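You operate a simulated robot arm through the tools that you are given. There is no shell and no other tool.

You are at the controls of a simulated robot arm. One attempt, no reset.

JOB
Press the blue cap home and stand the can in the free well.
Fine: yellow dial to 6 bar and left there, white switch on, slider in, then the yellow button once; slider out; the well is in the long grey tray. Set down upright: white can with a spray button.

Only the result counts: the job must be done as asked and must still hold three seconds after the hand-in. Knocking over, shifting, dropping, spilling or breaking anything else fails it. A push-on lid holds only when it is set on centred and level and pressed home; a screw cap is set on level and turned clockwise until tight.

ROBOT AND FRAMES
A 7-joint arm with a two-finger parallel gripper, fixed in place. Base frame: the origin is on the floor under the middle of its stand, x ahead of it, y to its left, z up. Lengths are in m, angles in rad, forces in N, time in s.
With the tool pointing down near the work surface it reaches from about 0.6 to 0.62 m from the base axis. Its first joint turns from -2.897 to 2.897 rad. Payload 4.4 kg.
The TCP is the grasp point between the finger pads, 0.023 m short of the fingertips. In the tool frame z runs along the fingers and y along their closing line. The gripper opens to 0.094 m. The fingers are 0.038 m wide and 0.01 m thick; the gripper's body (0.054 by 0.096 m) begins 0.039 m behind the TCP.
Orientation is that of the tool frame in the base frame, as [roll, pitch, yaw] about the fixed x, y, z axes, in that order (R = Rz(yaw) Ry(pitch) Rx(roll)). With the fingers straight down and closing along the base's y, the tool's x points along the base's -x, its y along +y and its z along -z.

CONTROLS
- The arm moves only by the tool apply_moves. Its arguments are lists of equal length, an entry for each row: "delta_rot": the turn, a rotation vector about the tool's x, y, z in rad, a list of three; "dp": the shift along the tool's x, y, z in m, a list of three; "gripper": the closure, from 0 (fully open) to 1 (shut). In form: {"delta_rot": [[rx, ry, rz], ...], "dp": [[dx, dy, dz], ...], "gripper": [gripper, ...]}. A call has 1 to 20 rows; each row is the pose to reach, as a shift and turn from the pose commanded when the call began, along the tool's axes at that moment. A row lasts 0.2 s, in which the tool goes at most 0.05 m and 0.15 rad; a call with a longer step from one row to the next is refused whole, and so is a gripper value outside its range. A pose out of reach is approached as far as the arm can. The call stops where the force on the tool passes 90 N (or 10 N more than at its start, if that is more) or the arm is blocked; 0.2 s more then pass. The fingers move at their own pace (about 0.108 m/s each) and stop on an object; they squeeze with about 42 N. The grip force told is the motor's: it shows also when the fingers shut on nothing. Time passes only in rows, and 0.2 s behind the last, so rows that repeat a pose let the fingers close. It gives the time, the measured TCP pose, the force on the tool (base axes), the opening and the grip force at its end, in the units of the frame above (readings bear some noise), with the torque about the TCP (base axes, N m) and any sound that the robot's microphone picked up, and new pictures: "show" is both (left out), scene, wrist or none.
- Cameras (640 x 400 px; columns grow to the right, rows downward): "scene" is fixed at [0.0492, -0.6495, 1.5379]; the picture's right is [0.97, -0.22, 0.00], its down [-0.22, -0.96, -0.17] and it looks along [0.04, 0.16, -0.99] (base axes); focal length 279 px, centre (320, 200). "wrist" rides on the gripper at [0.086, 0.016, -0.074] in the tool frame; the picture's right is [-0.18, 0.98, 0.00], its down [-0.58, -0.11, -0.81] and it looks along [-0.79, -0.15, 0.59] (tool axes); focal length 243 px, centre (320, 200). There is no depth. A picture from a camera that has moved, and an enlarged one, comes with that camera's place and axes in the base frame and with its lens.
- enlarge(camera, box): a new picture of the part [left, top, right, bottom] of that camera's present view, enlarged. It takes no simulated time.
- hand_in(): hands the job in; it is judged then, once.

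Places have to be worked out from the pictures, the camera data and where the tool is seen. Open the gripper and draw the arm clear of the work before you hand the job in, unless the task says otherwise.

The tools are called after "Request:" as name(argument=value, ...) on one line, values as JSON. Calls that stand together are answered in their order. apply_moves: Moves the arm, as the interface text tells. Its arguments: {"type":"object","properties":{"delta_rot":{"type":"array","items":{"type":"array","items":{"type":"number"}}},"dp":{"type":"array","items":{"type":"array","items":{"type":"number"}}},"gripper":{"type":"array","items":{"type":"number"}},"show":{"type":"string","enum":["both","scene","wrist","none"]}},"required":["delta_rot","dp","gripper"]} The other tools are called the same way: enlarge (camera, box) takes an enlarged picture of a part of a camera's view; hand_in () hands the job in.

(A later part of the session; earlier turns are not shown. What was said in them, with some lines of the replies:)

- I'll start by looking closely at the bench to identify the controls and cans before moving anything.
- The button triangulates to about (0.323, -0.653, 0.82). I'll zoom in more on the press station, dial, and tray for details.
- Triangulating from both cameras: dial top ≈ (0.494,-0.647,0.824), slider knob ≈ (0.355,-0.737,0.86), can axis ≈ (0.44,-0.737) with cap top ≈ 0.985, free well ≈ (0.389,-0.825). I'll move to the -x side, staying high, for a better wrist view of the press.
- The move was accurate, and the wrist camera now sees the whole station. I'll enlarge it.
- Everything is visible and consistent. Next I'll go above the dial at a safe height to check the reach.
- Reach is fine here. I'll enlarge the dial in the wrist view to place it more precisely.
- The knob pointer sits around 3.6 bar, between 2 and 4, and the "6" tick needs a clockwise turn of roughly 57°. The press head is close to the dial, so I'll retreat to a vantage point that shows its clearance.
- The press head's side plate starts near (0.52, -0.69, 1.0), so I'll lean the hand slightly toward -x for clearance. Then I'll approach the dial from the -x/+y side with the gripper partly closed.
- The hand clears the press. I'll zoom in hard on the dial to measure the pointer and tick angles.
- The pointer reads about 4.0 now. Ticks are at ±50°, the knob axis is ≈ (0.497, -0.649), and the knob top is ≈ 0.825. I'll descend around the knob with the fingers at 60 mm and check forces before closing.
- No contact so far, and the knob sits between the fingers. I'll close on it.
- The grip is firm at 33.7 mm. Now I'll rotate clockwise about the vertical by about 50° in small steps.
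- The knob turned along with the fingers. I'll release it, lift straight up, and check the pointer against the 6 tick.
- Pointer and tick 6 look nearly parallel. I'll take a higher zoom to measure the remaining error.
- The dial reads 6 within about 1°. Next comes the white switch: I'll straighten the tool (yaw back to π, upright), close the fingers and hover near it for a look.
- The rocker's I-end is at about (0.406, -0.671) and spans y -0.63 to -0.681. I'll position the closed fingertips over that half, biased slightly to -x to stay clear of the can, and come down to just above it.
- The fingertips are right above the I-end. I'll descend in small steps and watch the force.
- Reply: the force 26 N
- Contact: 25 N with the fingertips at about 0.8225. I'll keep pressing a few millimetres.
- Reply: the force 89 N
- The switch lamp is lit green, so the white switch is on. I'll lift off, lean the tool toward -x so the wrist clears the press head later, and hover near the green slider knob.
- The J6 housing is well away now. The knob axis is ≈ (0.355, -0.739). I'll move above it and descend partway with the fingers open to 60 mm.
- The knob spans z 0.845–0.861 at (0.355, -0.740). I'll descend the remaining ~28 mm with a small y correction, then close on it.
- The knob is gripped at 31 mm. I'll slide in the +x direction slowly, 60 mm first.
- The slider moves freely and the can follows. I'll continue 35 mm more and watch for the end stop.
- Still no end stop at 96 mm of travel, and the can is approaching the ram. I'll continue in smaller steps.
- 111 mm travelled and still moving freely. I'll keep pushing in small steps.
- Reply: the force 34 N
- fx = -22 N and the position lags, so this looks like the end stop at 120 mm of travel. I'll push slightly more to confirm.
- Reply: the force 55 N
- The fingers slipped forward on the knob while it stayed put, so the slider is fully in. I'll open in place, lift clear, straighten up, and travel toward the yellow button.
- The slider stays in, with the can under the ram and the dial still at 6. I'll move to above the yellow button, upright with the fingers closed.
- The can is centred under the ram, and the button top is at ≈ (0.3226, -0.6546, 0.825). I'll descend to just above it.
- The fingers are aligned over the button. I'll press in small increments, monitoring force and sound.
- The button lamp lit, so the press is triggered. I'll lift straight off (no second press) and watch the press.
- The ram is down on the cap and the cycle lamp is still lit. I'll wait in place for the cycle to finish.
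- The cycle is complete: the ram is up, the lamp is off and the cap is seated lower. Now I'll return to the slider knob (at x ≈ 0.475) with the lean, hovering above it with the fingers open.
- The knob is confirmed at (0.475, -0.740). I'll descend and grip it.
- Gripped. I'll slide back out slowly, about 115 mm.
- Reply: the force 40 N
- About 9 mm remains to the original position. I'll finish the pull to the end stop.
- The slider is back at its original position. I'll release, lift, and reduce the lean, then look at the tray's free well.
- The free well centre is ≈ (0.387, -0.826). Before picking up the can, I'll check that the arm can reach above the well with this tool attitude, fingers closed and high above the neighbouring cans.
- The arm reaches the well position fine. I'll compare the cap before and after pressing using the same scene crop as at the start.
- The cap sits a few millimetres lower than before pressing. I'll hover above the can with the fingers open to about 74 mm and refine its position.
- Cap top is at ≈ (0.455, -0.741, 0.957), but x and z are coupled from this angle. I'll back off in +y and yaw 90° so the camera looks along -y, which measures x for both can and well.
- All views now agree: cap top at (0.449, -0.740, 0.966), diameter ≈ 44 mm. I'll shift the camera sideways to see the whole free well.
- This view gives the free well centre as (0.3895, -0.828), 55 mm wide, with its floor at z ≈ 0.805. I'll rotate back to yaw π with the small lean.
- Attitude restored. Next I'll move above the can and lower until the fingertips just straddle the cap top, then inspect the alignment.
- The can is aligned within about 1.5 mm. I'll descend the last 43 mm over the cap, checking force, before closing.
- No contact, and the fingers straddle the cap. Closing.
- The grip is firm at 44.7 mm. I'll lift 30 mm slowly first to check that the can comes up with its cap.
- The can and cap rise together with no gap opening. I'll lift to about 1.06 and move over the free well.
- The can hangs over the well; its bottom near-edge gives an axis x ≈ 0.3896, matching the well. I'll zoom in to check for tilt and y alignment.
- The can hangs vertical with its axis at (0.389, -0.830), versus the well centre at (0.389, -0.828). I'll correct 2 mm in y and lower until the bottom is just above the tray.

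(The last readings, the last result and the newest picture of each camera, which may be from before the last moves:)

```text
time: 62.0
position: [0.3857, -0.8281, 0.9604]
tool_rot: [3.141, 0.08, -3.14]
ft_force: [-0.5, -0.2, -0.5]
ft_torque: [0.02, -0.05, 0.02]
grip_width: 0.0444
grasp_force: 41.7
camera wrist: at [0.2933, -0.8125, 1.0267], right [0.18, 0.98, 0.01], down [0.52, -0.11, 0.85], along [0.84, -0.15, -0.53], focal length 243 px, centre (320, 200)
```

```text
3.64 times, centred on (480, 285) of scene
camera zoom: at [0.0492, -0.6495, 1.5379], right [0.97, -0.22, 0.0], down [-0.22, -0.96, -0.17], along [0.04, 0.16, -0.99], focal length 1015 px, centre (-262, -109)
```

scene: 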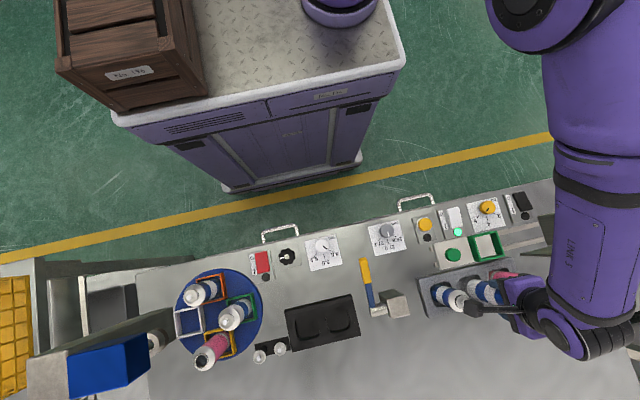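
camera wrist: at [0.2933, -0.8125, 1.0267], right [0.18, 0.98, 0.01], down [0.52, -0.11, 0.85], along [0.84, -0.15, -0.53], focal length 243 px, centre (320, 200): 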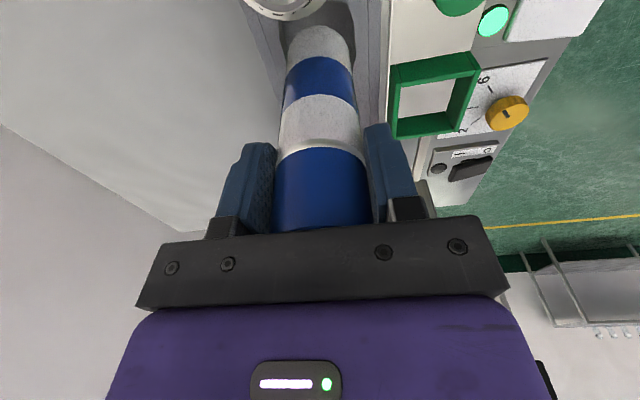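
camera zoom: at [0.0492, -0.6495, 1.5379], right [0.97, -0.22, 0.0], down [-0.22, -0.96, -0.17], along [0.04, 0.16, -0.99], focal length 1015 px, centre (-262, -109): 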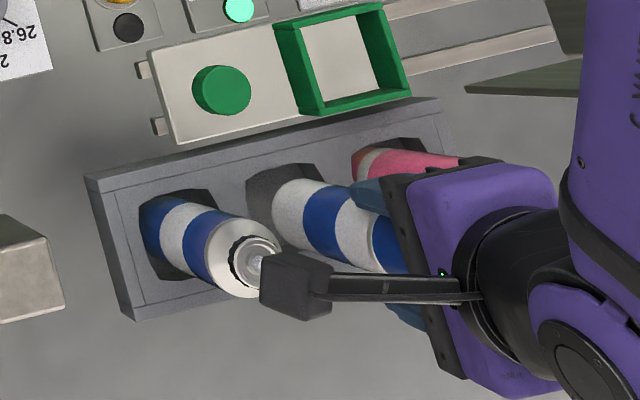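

The can bottom is centred over the well opening with similar gaps on both sides. I'll lower 30 mm into the well, watching force.

Request:
apply_moves(delta_rot=[[0, 0, 0], [0, 0, 0], [0, 0, 0], [0, 0, 0]], dp=[[0.0008, 0, 0.01], [0.0016, 0, 0.02], [0.0024, 0, 0.0299], [0.0024, 0, 0.0299]], gripper=[1, 1, 1, 1], show="both")

Request:
enlarge(camera="wrist", box=[220, 0, 420, 160])

Request:
enlarge(camera="scene", box=[400, 230, 560, 340])

```text
time: 63.0
position: [0.388, -0.8273, 0.9305]
tool_rot: [3.141, 0.081, 3.142]
ft_force: [-0.3, -0.7, -1.8]
ft_torque: [0.03, 0.0, 0.0]
grip_width: 0.0447
grasp_force: 41.7
camera wrist: at [0.2948, -0.8114, 0.9969], right [0.18, 0.98, 0.01], down [0.52, -0.11, 0.85], along [0.84, -0.15, -0.53], focal length 243 px, centre (320, 200)
```

scene: 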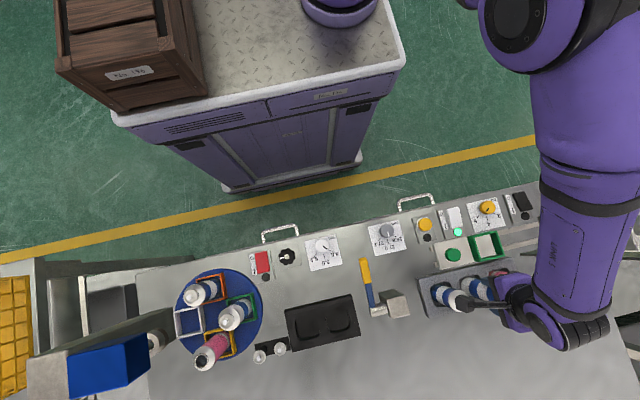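
wrist: 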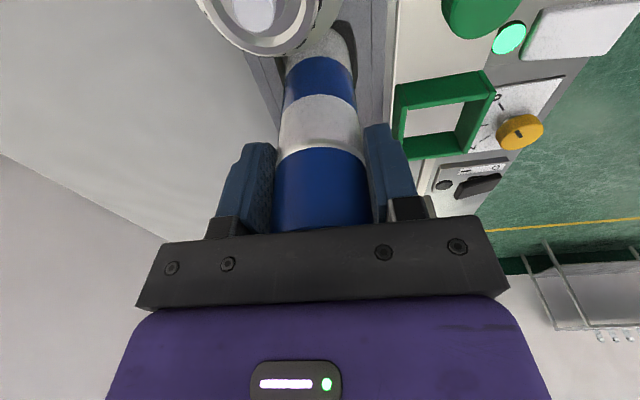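

```text
2.50 times, centred on (320, 80) of wrist
camera zoom: at [0.2948, -0.8114, 0.9969], right [0.18, 0.98, 0.01], down [0.52, -0.11, 0.85], along [0.84, -0.15, -0.53], focal length 606 px, centre (320, 500)
```

zoom: 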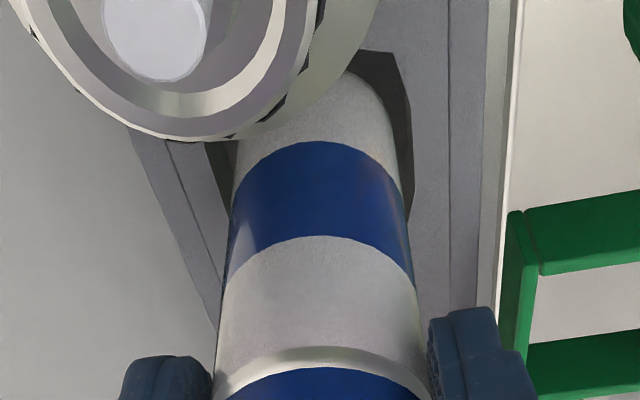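

```text
3.64 times, centred on (480, 285) of scene
camera zoom: at [0.0492, -0.6495, 1.5379], right [0.97, -0.22, 0.0], down [-0.22, -0.96, -0.17], along [0.04, 0.16, -0.99], focal length 1015 px, centre (-262, -109)
```

zoom: 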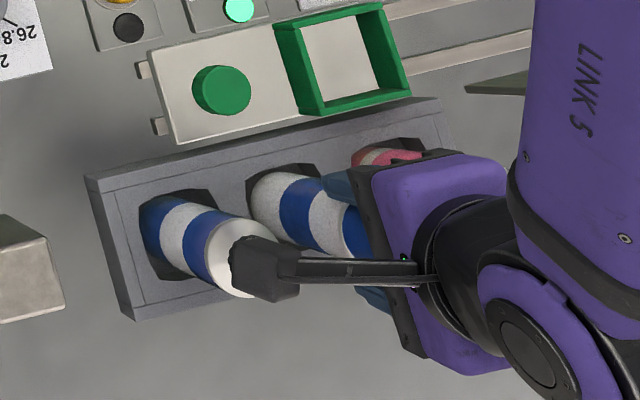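

The can has entered the well cleanly. I'll lower in smaller steps to find the floor.

Request:
apply_moves(delta_rot=[[0, 0, 0], [0, 0, 0], [0, 0, 0]], dp=[[0.0004, 0, 0.005], [0.0008, 0, 0.01], [0.0008, 0, 0.01]], gripper=[1, 1, 1], show="none")

```text
time: 63.8
position: [0.3885, -0.8261, 0.9218]
tool_rot: [-3.141, 0.08, 3.141]
ft_force: [0.4, 0.2, -1.4]
ft_torque: [0.01, 0.02, 0.01]
grip_width: 0.0445
grasp_force: 42.2
```

Request:
apply_moves(delta_rot=[[0, 0, 0], [0, 0, 0], [0, 0, 0]], dp=[[0.00016, 0, 0.002], [0.00032, 0, 0.004], [0.00032, 0, 0.004]], gripper=[1, 1, 1], show="none")

```text
time: 64.6
position: [0.3884, -0.827, 0.9158]
tool_rot: [3.14, 0.081, -3.142]
ft_force: [-1.0, 0.4, 2.0]
ft_torque: [0.11, 0.03, -0.01]
grip_width: 0.0444
grasp_force: 41.6
```

The vertical force turned slightly positive, so the floor is about to take the load. Two more millimetres.

Request:
apply_moves(delta_rot=[[0, 0, 0], [0, 0, 0], [0, 0, 0]], dp=[[8e-05, 0, 0.001], [0.00016, 0, 0.002], [0.00016, 0, 0.002]], gripper=[1, 1, 1], show="both")

Request:
enlarge(camera="wrist", box=[220, 0, 420, 160])

Request:
enlarge(camera="scene", box=[400, 230, 560, 340])

```text
time: 65.4
position: [0.3883, -0.8274, 0.9172]
tool_rot: [-3.137, 0.08, 3.14]
ft_force: [2.6, -4.3, 22.1]
ft_torque: [-0.21, -0.2, 0.0]
grip_width: 0.0444
grasp_force: 42.3
camera wrist: at [0.2957, -0.8102, 0.9832], right [0.18, 0.98, 0.01], down [0.51, -0.11, 0.85], along [0.84, -0.15, -0.52], focal length 243 px, centre (320, 200)
```

scene: 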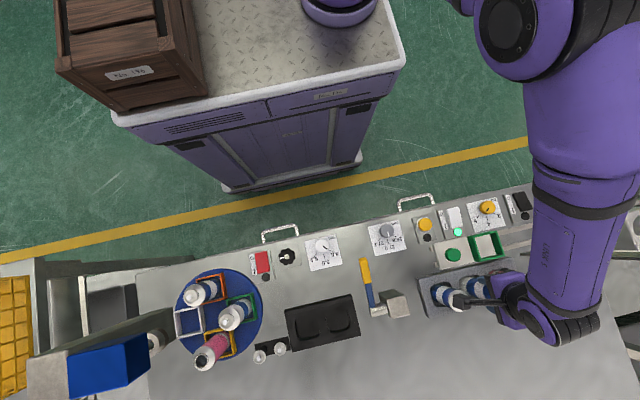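
wrist: 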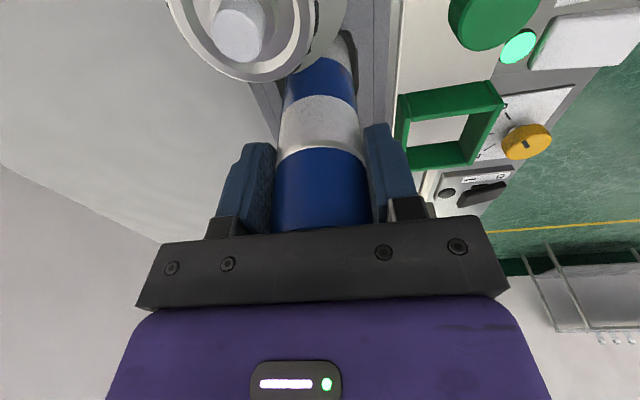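

```text
2.50 times, centred on (320, 80) of wrist
camera zoom: at [0.2957, -0.8102, 0.9832], right [0.18, 0.98, 0.01], down [0.51, -0.11, 0.85], along [0.84, -0.15, -0.52], focal length 606 px, centre (320, 500)
```

zoom: 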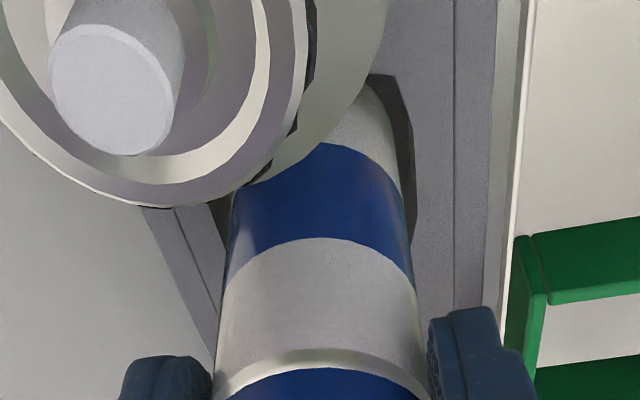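

```text
3.64 times, centred on (480, 285) of scene
camera zoom: at [0.0492, -0.6495, 1.5379], right [0.97, -0.22, 0.0], down [-0.22, -0.96, -0.17], along [0.04, 0.16, -0.99], focal length 1015 px, centre (-262, -109)
```

zoom: 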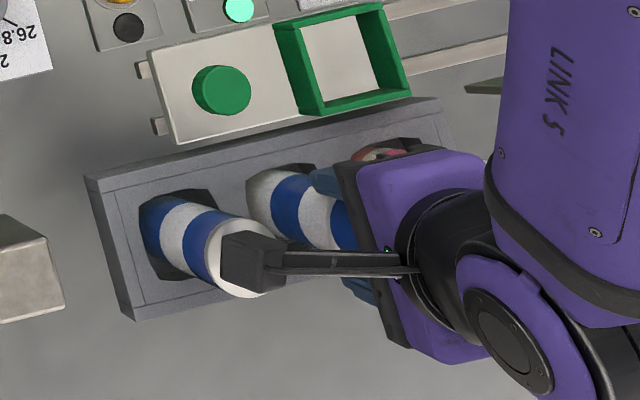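

The floor contact is confirmed (22 N at the predicted height). I'll ease off the preload by 2 mm, open the fingers, and check before retreating.

Request:
apply_moves(delta_rot=[[0, 0, 0], [0, 0, 0], [0, 0, 0], [0, 0, 0], [0, 0, 0]], dp=[[-0.00016, 0, -0.002], [-0.00016, 0, -0.002], [-0.00016, 0, -0.002], [-0.00016, 0, -0.002], [-0.00016, 0, -0.002]], gripper=[1, 0.5, 0.3, 0.25, 0.25], show="both")

Request:
enlarge(camera="wrist", box=[200, 0, 440, 240])

```text
time: 66.6
position: [0.3891, -0.8246, 0.9173]
tool_rot: [-3.141, 0.08, -3.142]
ft_force: [0.5, 0.6, 0.8]
ft_torque: [0.01, 0.01, 0.0]
grip_width: 0.0704
grasp_force: 0.0
camera wrist: at [0.2956, -0.8102, 0.9836], right [0.18, 0.98, 0.01], down [0.52, -0.11, 0.85], along [0.84, -0.15, -0.53], focal length 243 px, centre (320, 200)
```

scene: 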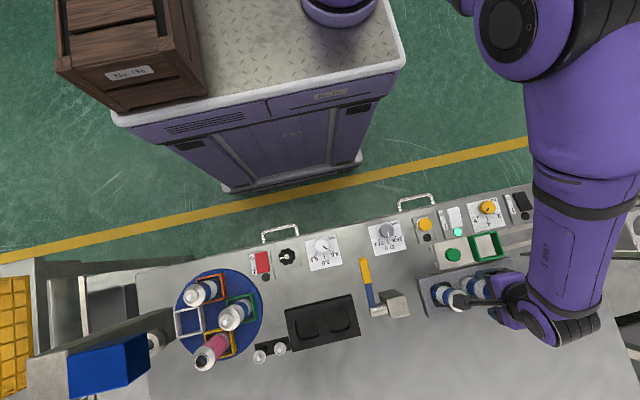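
wrist: 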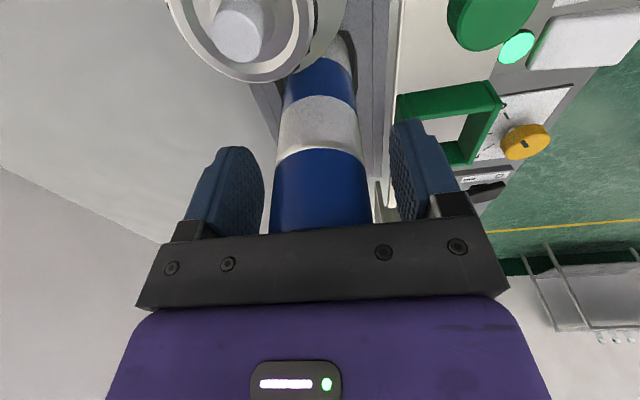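

```text
1.67 times, centred on (320, 120) of wrist
camera zoom: at [0.2956, -0.8102, 0.9836], right [0.18, 0.98, 0.01], down [0.52, -0.11, 0.85], along [0.84, -0.15, -0.53], focal length 404 px, centre (320, 333)
```

zoom: 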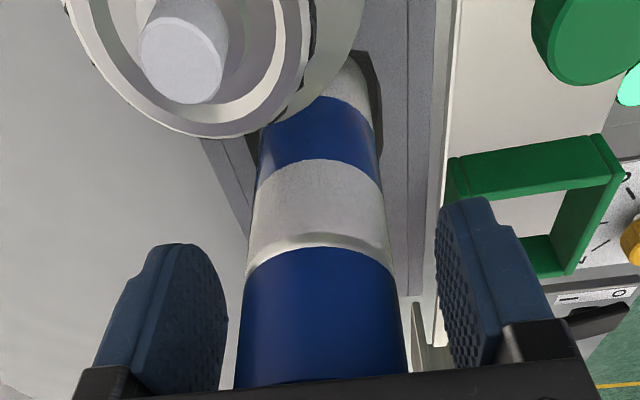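

The can stands free with both fingers clear. I'll retreat straight up.

Request:
apply_moves(delta_rot=[[0, 0, 0], [0, 0, 0], [0, 0, 0], [0, 0, 0], [0, 0, 0]], dp=[[-0.0012, 0.0, -0.015], [-0.0036, 0.0, -0.045], [-0.0072, 0.0, -0.0897], [-0.0111, 0.0, -0.1386], [-0.0111, 0.0, -0.1386]], gripper=[0.25, 0.25, 0.25, 0.25, 0.25], show="both")

Request:
enlarge(camera="wrist", box=[220, 0, 420, 160])

Request:
enlarge(camera="scene", box=[400, 200, 580, 330])

```text
time: 67.8
position: [0.3877, -0.8262, 1.0578]
tool_rot: [-3.141, 0.081, 3.14]
ft_force: [-0.8, 0.1, -0.8]
ft_torque: [0.03, 0.0, -0.03]
grip_width: 0.0705
grasp_force: 0.0
camera wrist: at [0.295, -0.8105, 1.1241], right [0.18, 0.98, 0.01], down [0.52, -0.11, 0.85], along [0.84, -0.15, -0.53], focal length 243 px, centre (320, 200)
```

scene: 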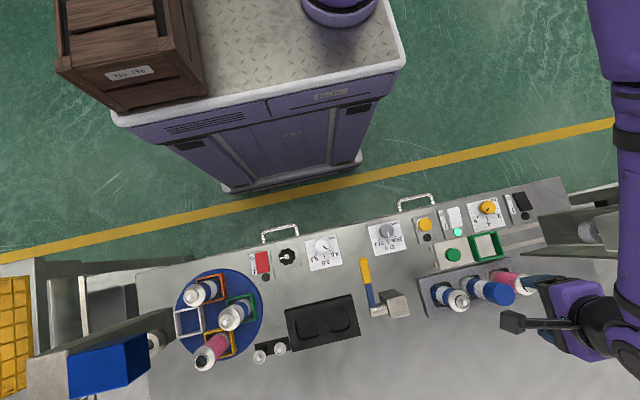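
wrist: 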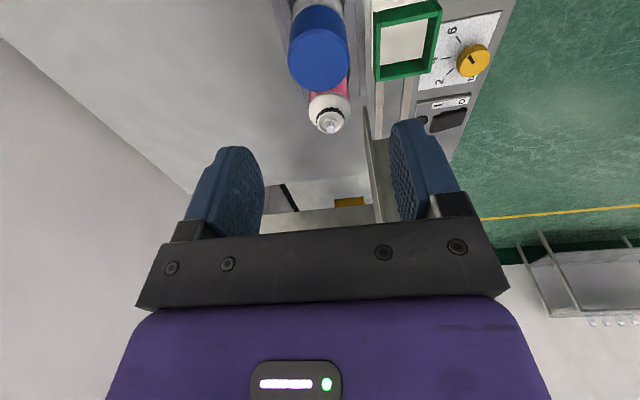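

```text
2.50 times, centred on (320, 80) of wrist
camera zoom: at [0.295, -0.8105, 1.1241], right [0.18, 0.98, 0.01], down [0.52, -0.11, 0.85], along [0.84, -0.15, -0.53], focal length 606 px, centre (320, 500)
```

zoom: 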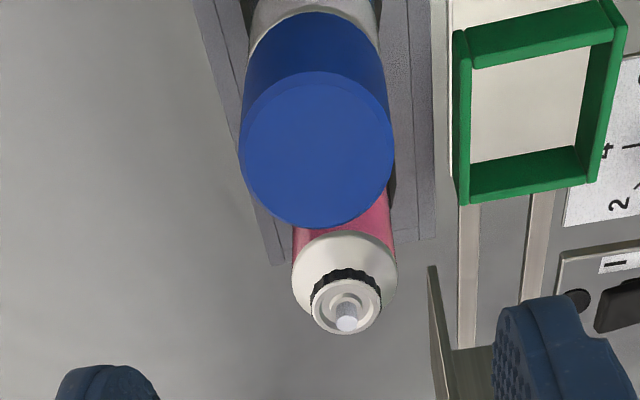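

```text
3.08 times, centred on (490, 265) of scene
camera zoom: at [0.0492, -0.6495, 1.5379], right [0.97, -0.22, 0.0], down [-0.22, -0.96, -0.17], along [0.04, 0.16, -0.99], focal length 859 px, centre (-203, 0)
```

zoom: 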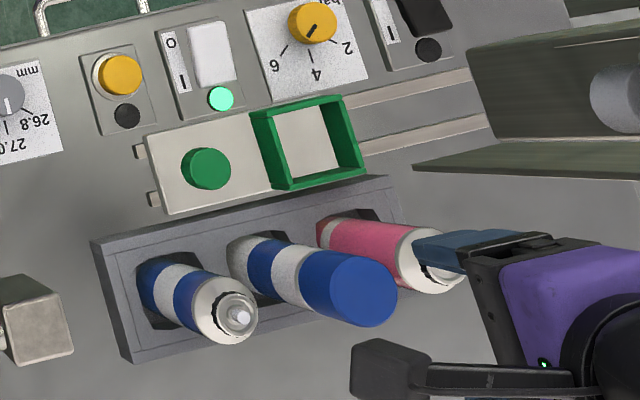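

The capped can stands upright in the middle well. I'll draw the arm clear toward the robot side and re-check everything.

Request:
apply_moves(delta_rot=[[0, 0, 0], [0, 0, 0], [0, 0, 0], [0, 0.02, 0], [0, 0.05, 0], [0, 0.08, 0], [0, 0.08, 0], [0, 0.08, 0], [0, 0.08, 0], [0, 0.08, 0], [0, 0.08, 0]], dp=[[-0.0024, 0, -0.03], [-0.004, 0.01, -0.06], [0.005, 0.045, -0.075], [0.015, 0.085, -0.085], [0.027, 0.125, -0.09], [0.039, 0.165, -0.0969], [0.051, 0.205, -0.0969], [0.063, 0.245, -0.0969], [0.075, 0.285, -0.0969], [0.0825, 0.33, -0.0969], [0.0825, 0.33, -0.0969]], gripper=[0.25, 0.25, 0.1, 0, 0, 0, 0, 0, 0, 0, 0], show="both")

Request:
enlarge(camera="scene", box=[410, 190, 540, 271])

Request:
enlarge(camera="scene", box=[400, 250, 560, 350])

Request:
enlarge(camera="scene", box=[160, 200, 420, 380])

```text
time: 70.2
position: [0.2992, -0.494, 1.1464]
tool_rot: [-3.141, 0.001, 3.141]
ft_force: [0.2, 0.0, -0.6]
ft_torque: [0.0, -0.02, -0.01]
grip_width: 0.094
grasp_force: 0.0
camera wrist: at [0.2121, -0.4783, 1.2194], right [0.18, 0.98, 0.0], down [0.58, -0.11, 0.81], along [0.79, -0.15, -0.59], focal length 243 px, centre (320, 200)
```

scene: 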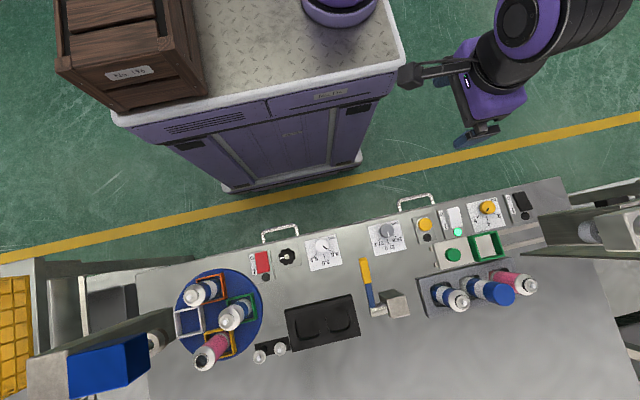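
wrist: 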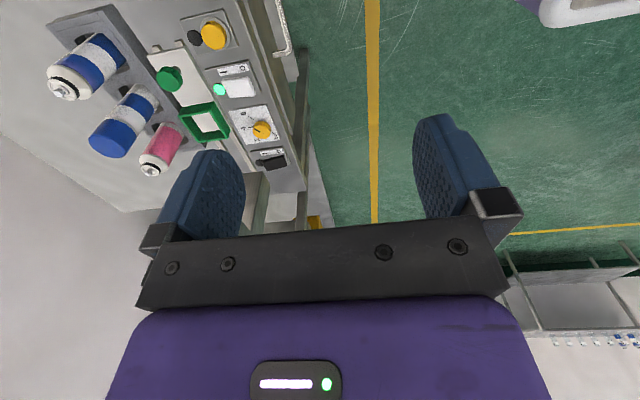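

```text
4.92 times, centred on (475, 230) of scene
camera zoom: at [0.0492, -0.6495, 1.5379], right [0.97, -0.22, 0.0], down [-0.22, -0.96, -0.17], along [0.04, 0.16, -0.99], focal length 1374 px, centre (-443, 50)
```

zoom: 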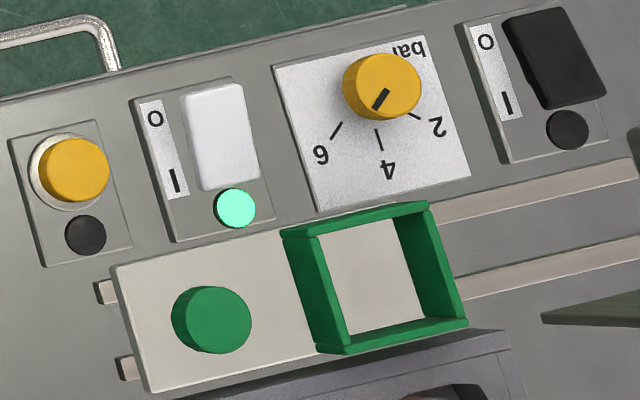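

```text
4.00 times, centred on (480, 300) of scene
camera zoom: at [0.0492, -0.6495, 1.5379], right [0.97, -0.22, 0.0], down [-0.22, -0.96, -0.17], along [0.04, 0.16, -0.99], focal length 1116 px, centre (-320, -200)
```

zoom: 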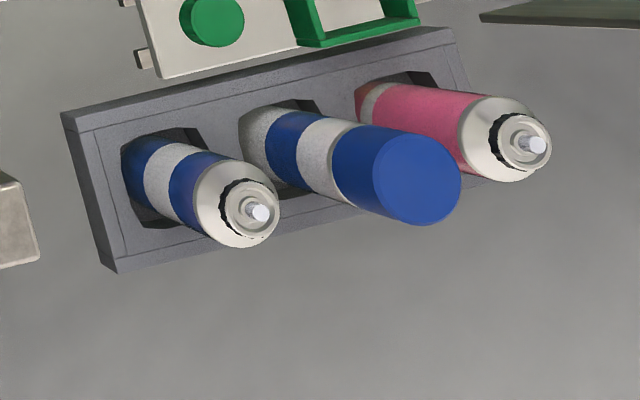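

```text
2.22 times, centred on (290, 290) of scene
camera zoom: at [0.0492, -0.6495, 1.5379], right [0.97, -0.22, 0.0], down [-0.22, -0.96, -0.17], along [0.04, 0.16, -0.99], focal length 620 px, centre (387, 0)
```

zoom: 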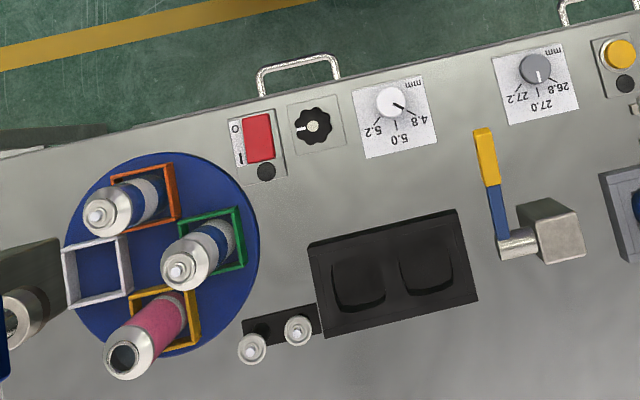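

Everything else is unmoved, and the slider is exactly at its starting position. One last high-zoom check of the dial pointer and the cap seating.

Request:
enlarge(camera="scene", box=[470, 193, 510, 223])

Request:
enlarge(camera="wrist", box=[225, 100, 285, 150])

Request:
enlarge(camera="wrist", box=[40, 0, 240, 180])

```text
13.33 times, centred on (490, 208) of scene
camera zoom: at [0.0492, -0.6495, 1.5379], right [0.97, -0.22, 0.0], down [-0.22, -0.96, -0.17], along [0.04, 0.16, -0.99], focal length 3722 px, centre (-1947, 93)
```

zoom: 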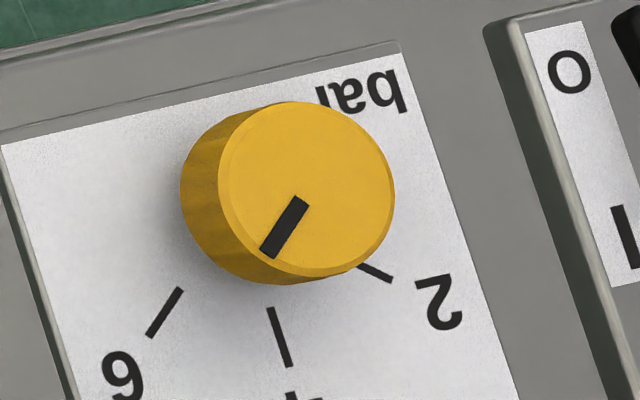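

```text
8.00 times, centred on (255, 125) of wrist
camera zoom: at [0.2121, -0.4783, 1.2194], right [0.18, 0.98, 0.0], down [0.58, -0.11, 0.81], along [0.79, -0.15, -0.59], focal length 1941 px, centre (840, 800)
```

zoom: 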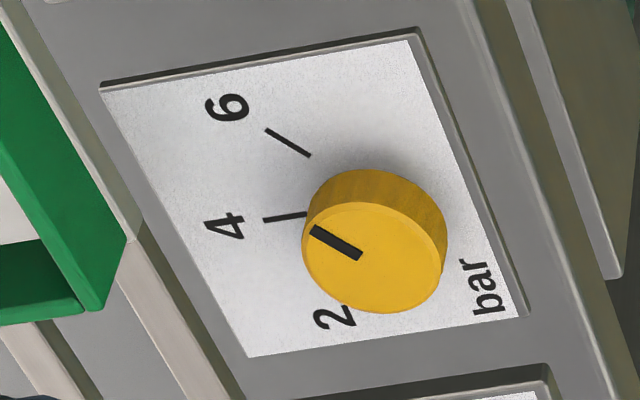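

```text
2.22 times, centred on (140, 90) of wrist
camera zoom: at [0.2121, -0.4783, 1.2194], right [0.18, 0.98, 0.0], down [0.58, -0.11, 0.81], along [0.79, -0.15, -0.59], focal length 539 px, centre (720, 444)
```

zoom: 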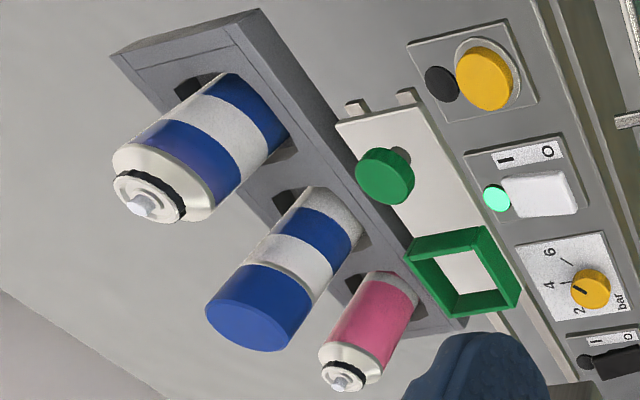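

The dial reads about 5.94 bar, 1.5° from the 6 mark. The switch lamp is on, the slider is out at its start position, the press cycled once, and the capped can stands upright in the middle well. Nothing else moved and the arm is clear, so I'm handing in.

Request:
hand_in()

```text
The job is handed in.
```

The blue cap was pressed and the capped can is standing upright in the free middle well of the long grey tray. The job is handed in; I haven't been shown a result.

- **Dial:** the yellow dial was set before pressing and left there. Its pointer sits about 1.5° short of the 6 mark, roughly 5.94 bar.
- **Switch:** the white switch is on and its lamp is green.
- **Press:** with the slider fully in, I pushed the yellow button once and the ram ran one full cycle. I judged the cap home because it sat a few millimetres lower afterwards and lifted together with the can with no gap.
- **Slider:** it is back out at its starting position.
- **Rest of the bench:** in the last pictures nothing else had moved. The arm is drawn clear with the gripper open.
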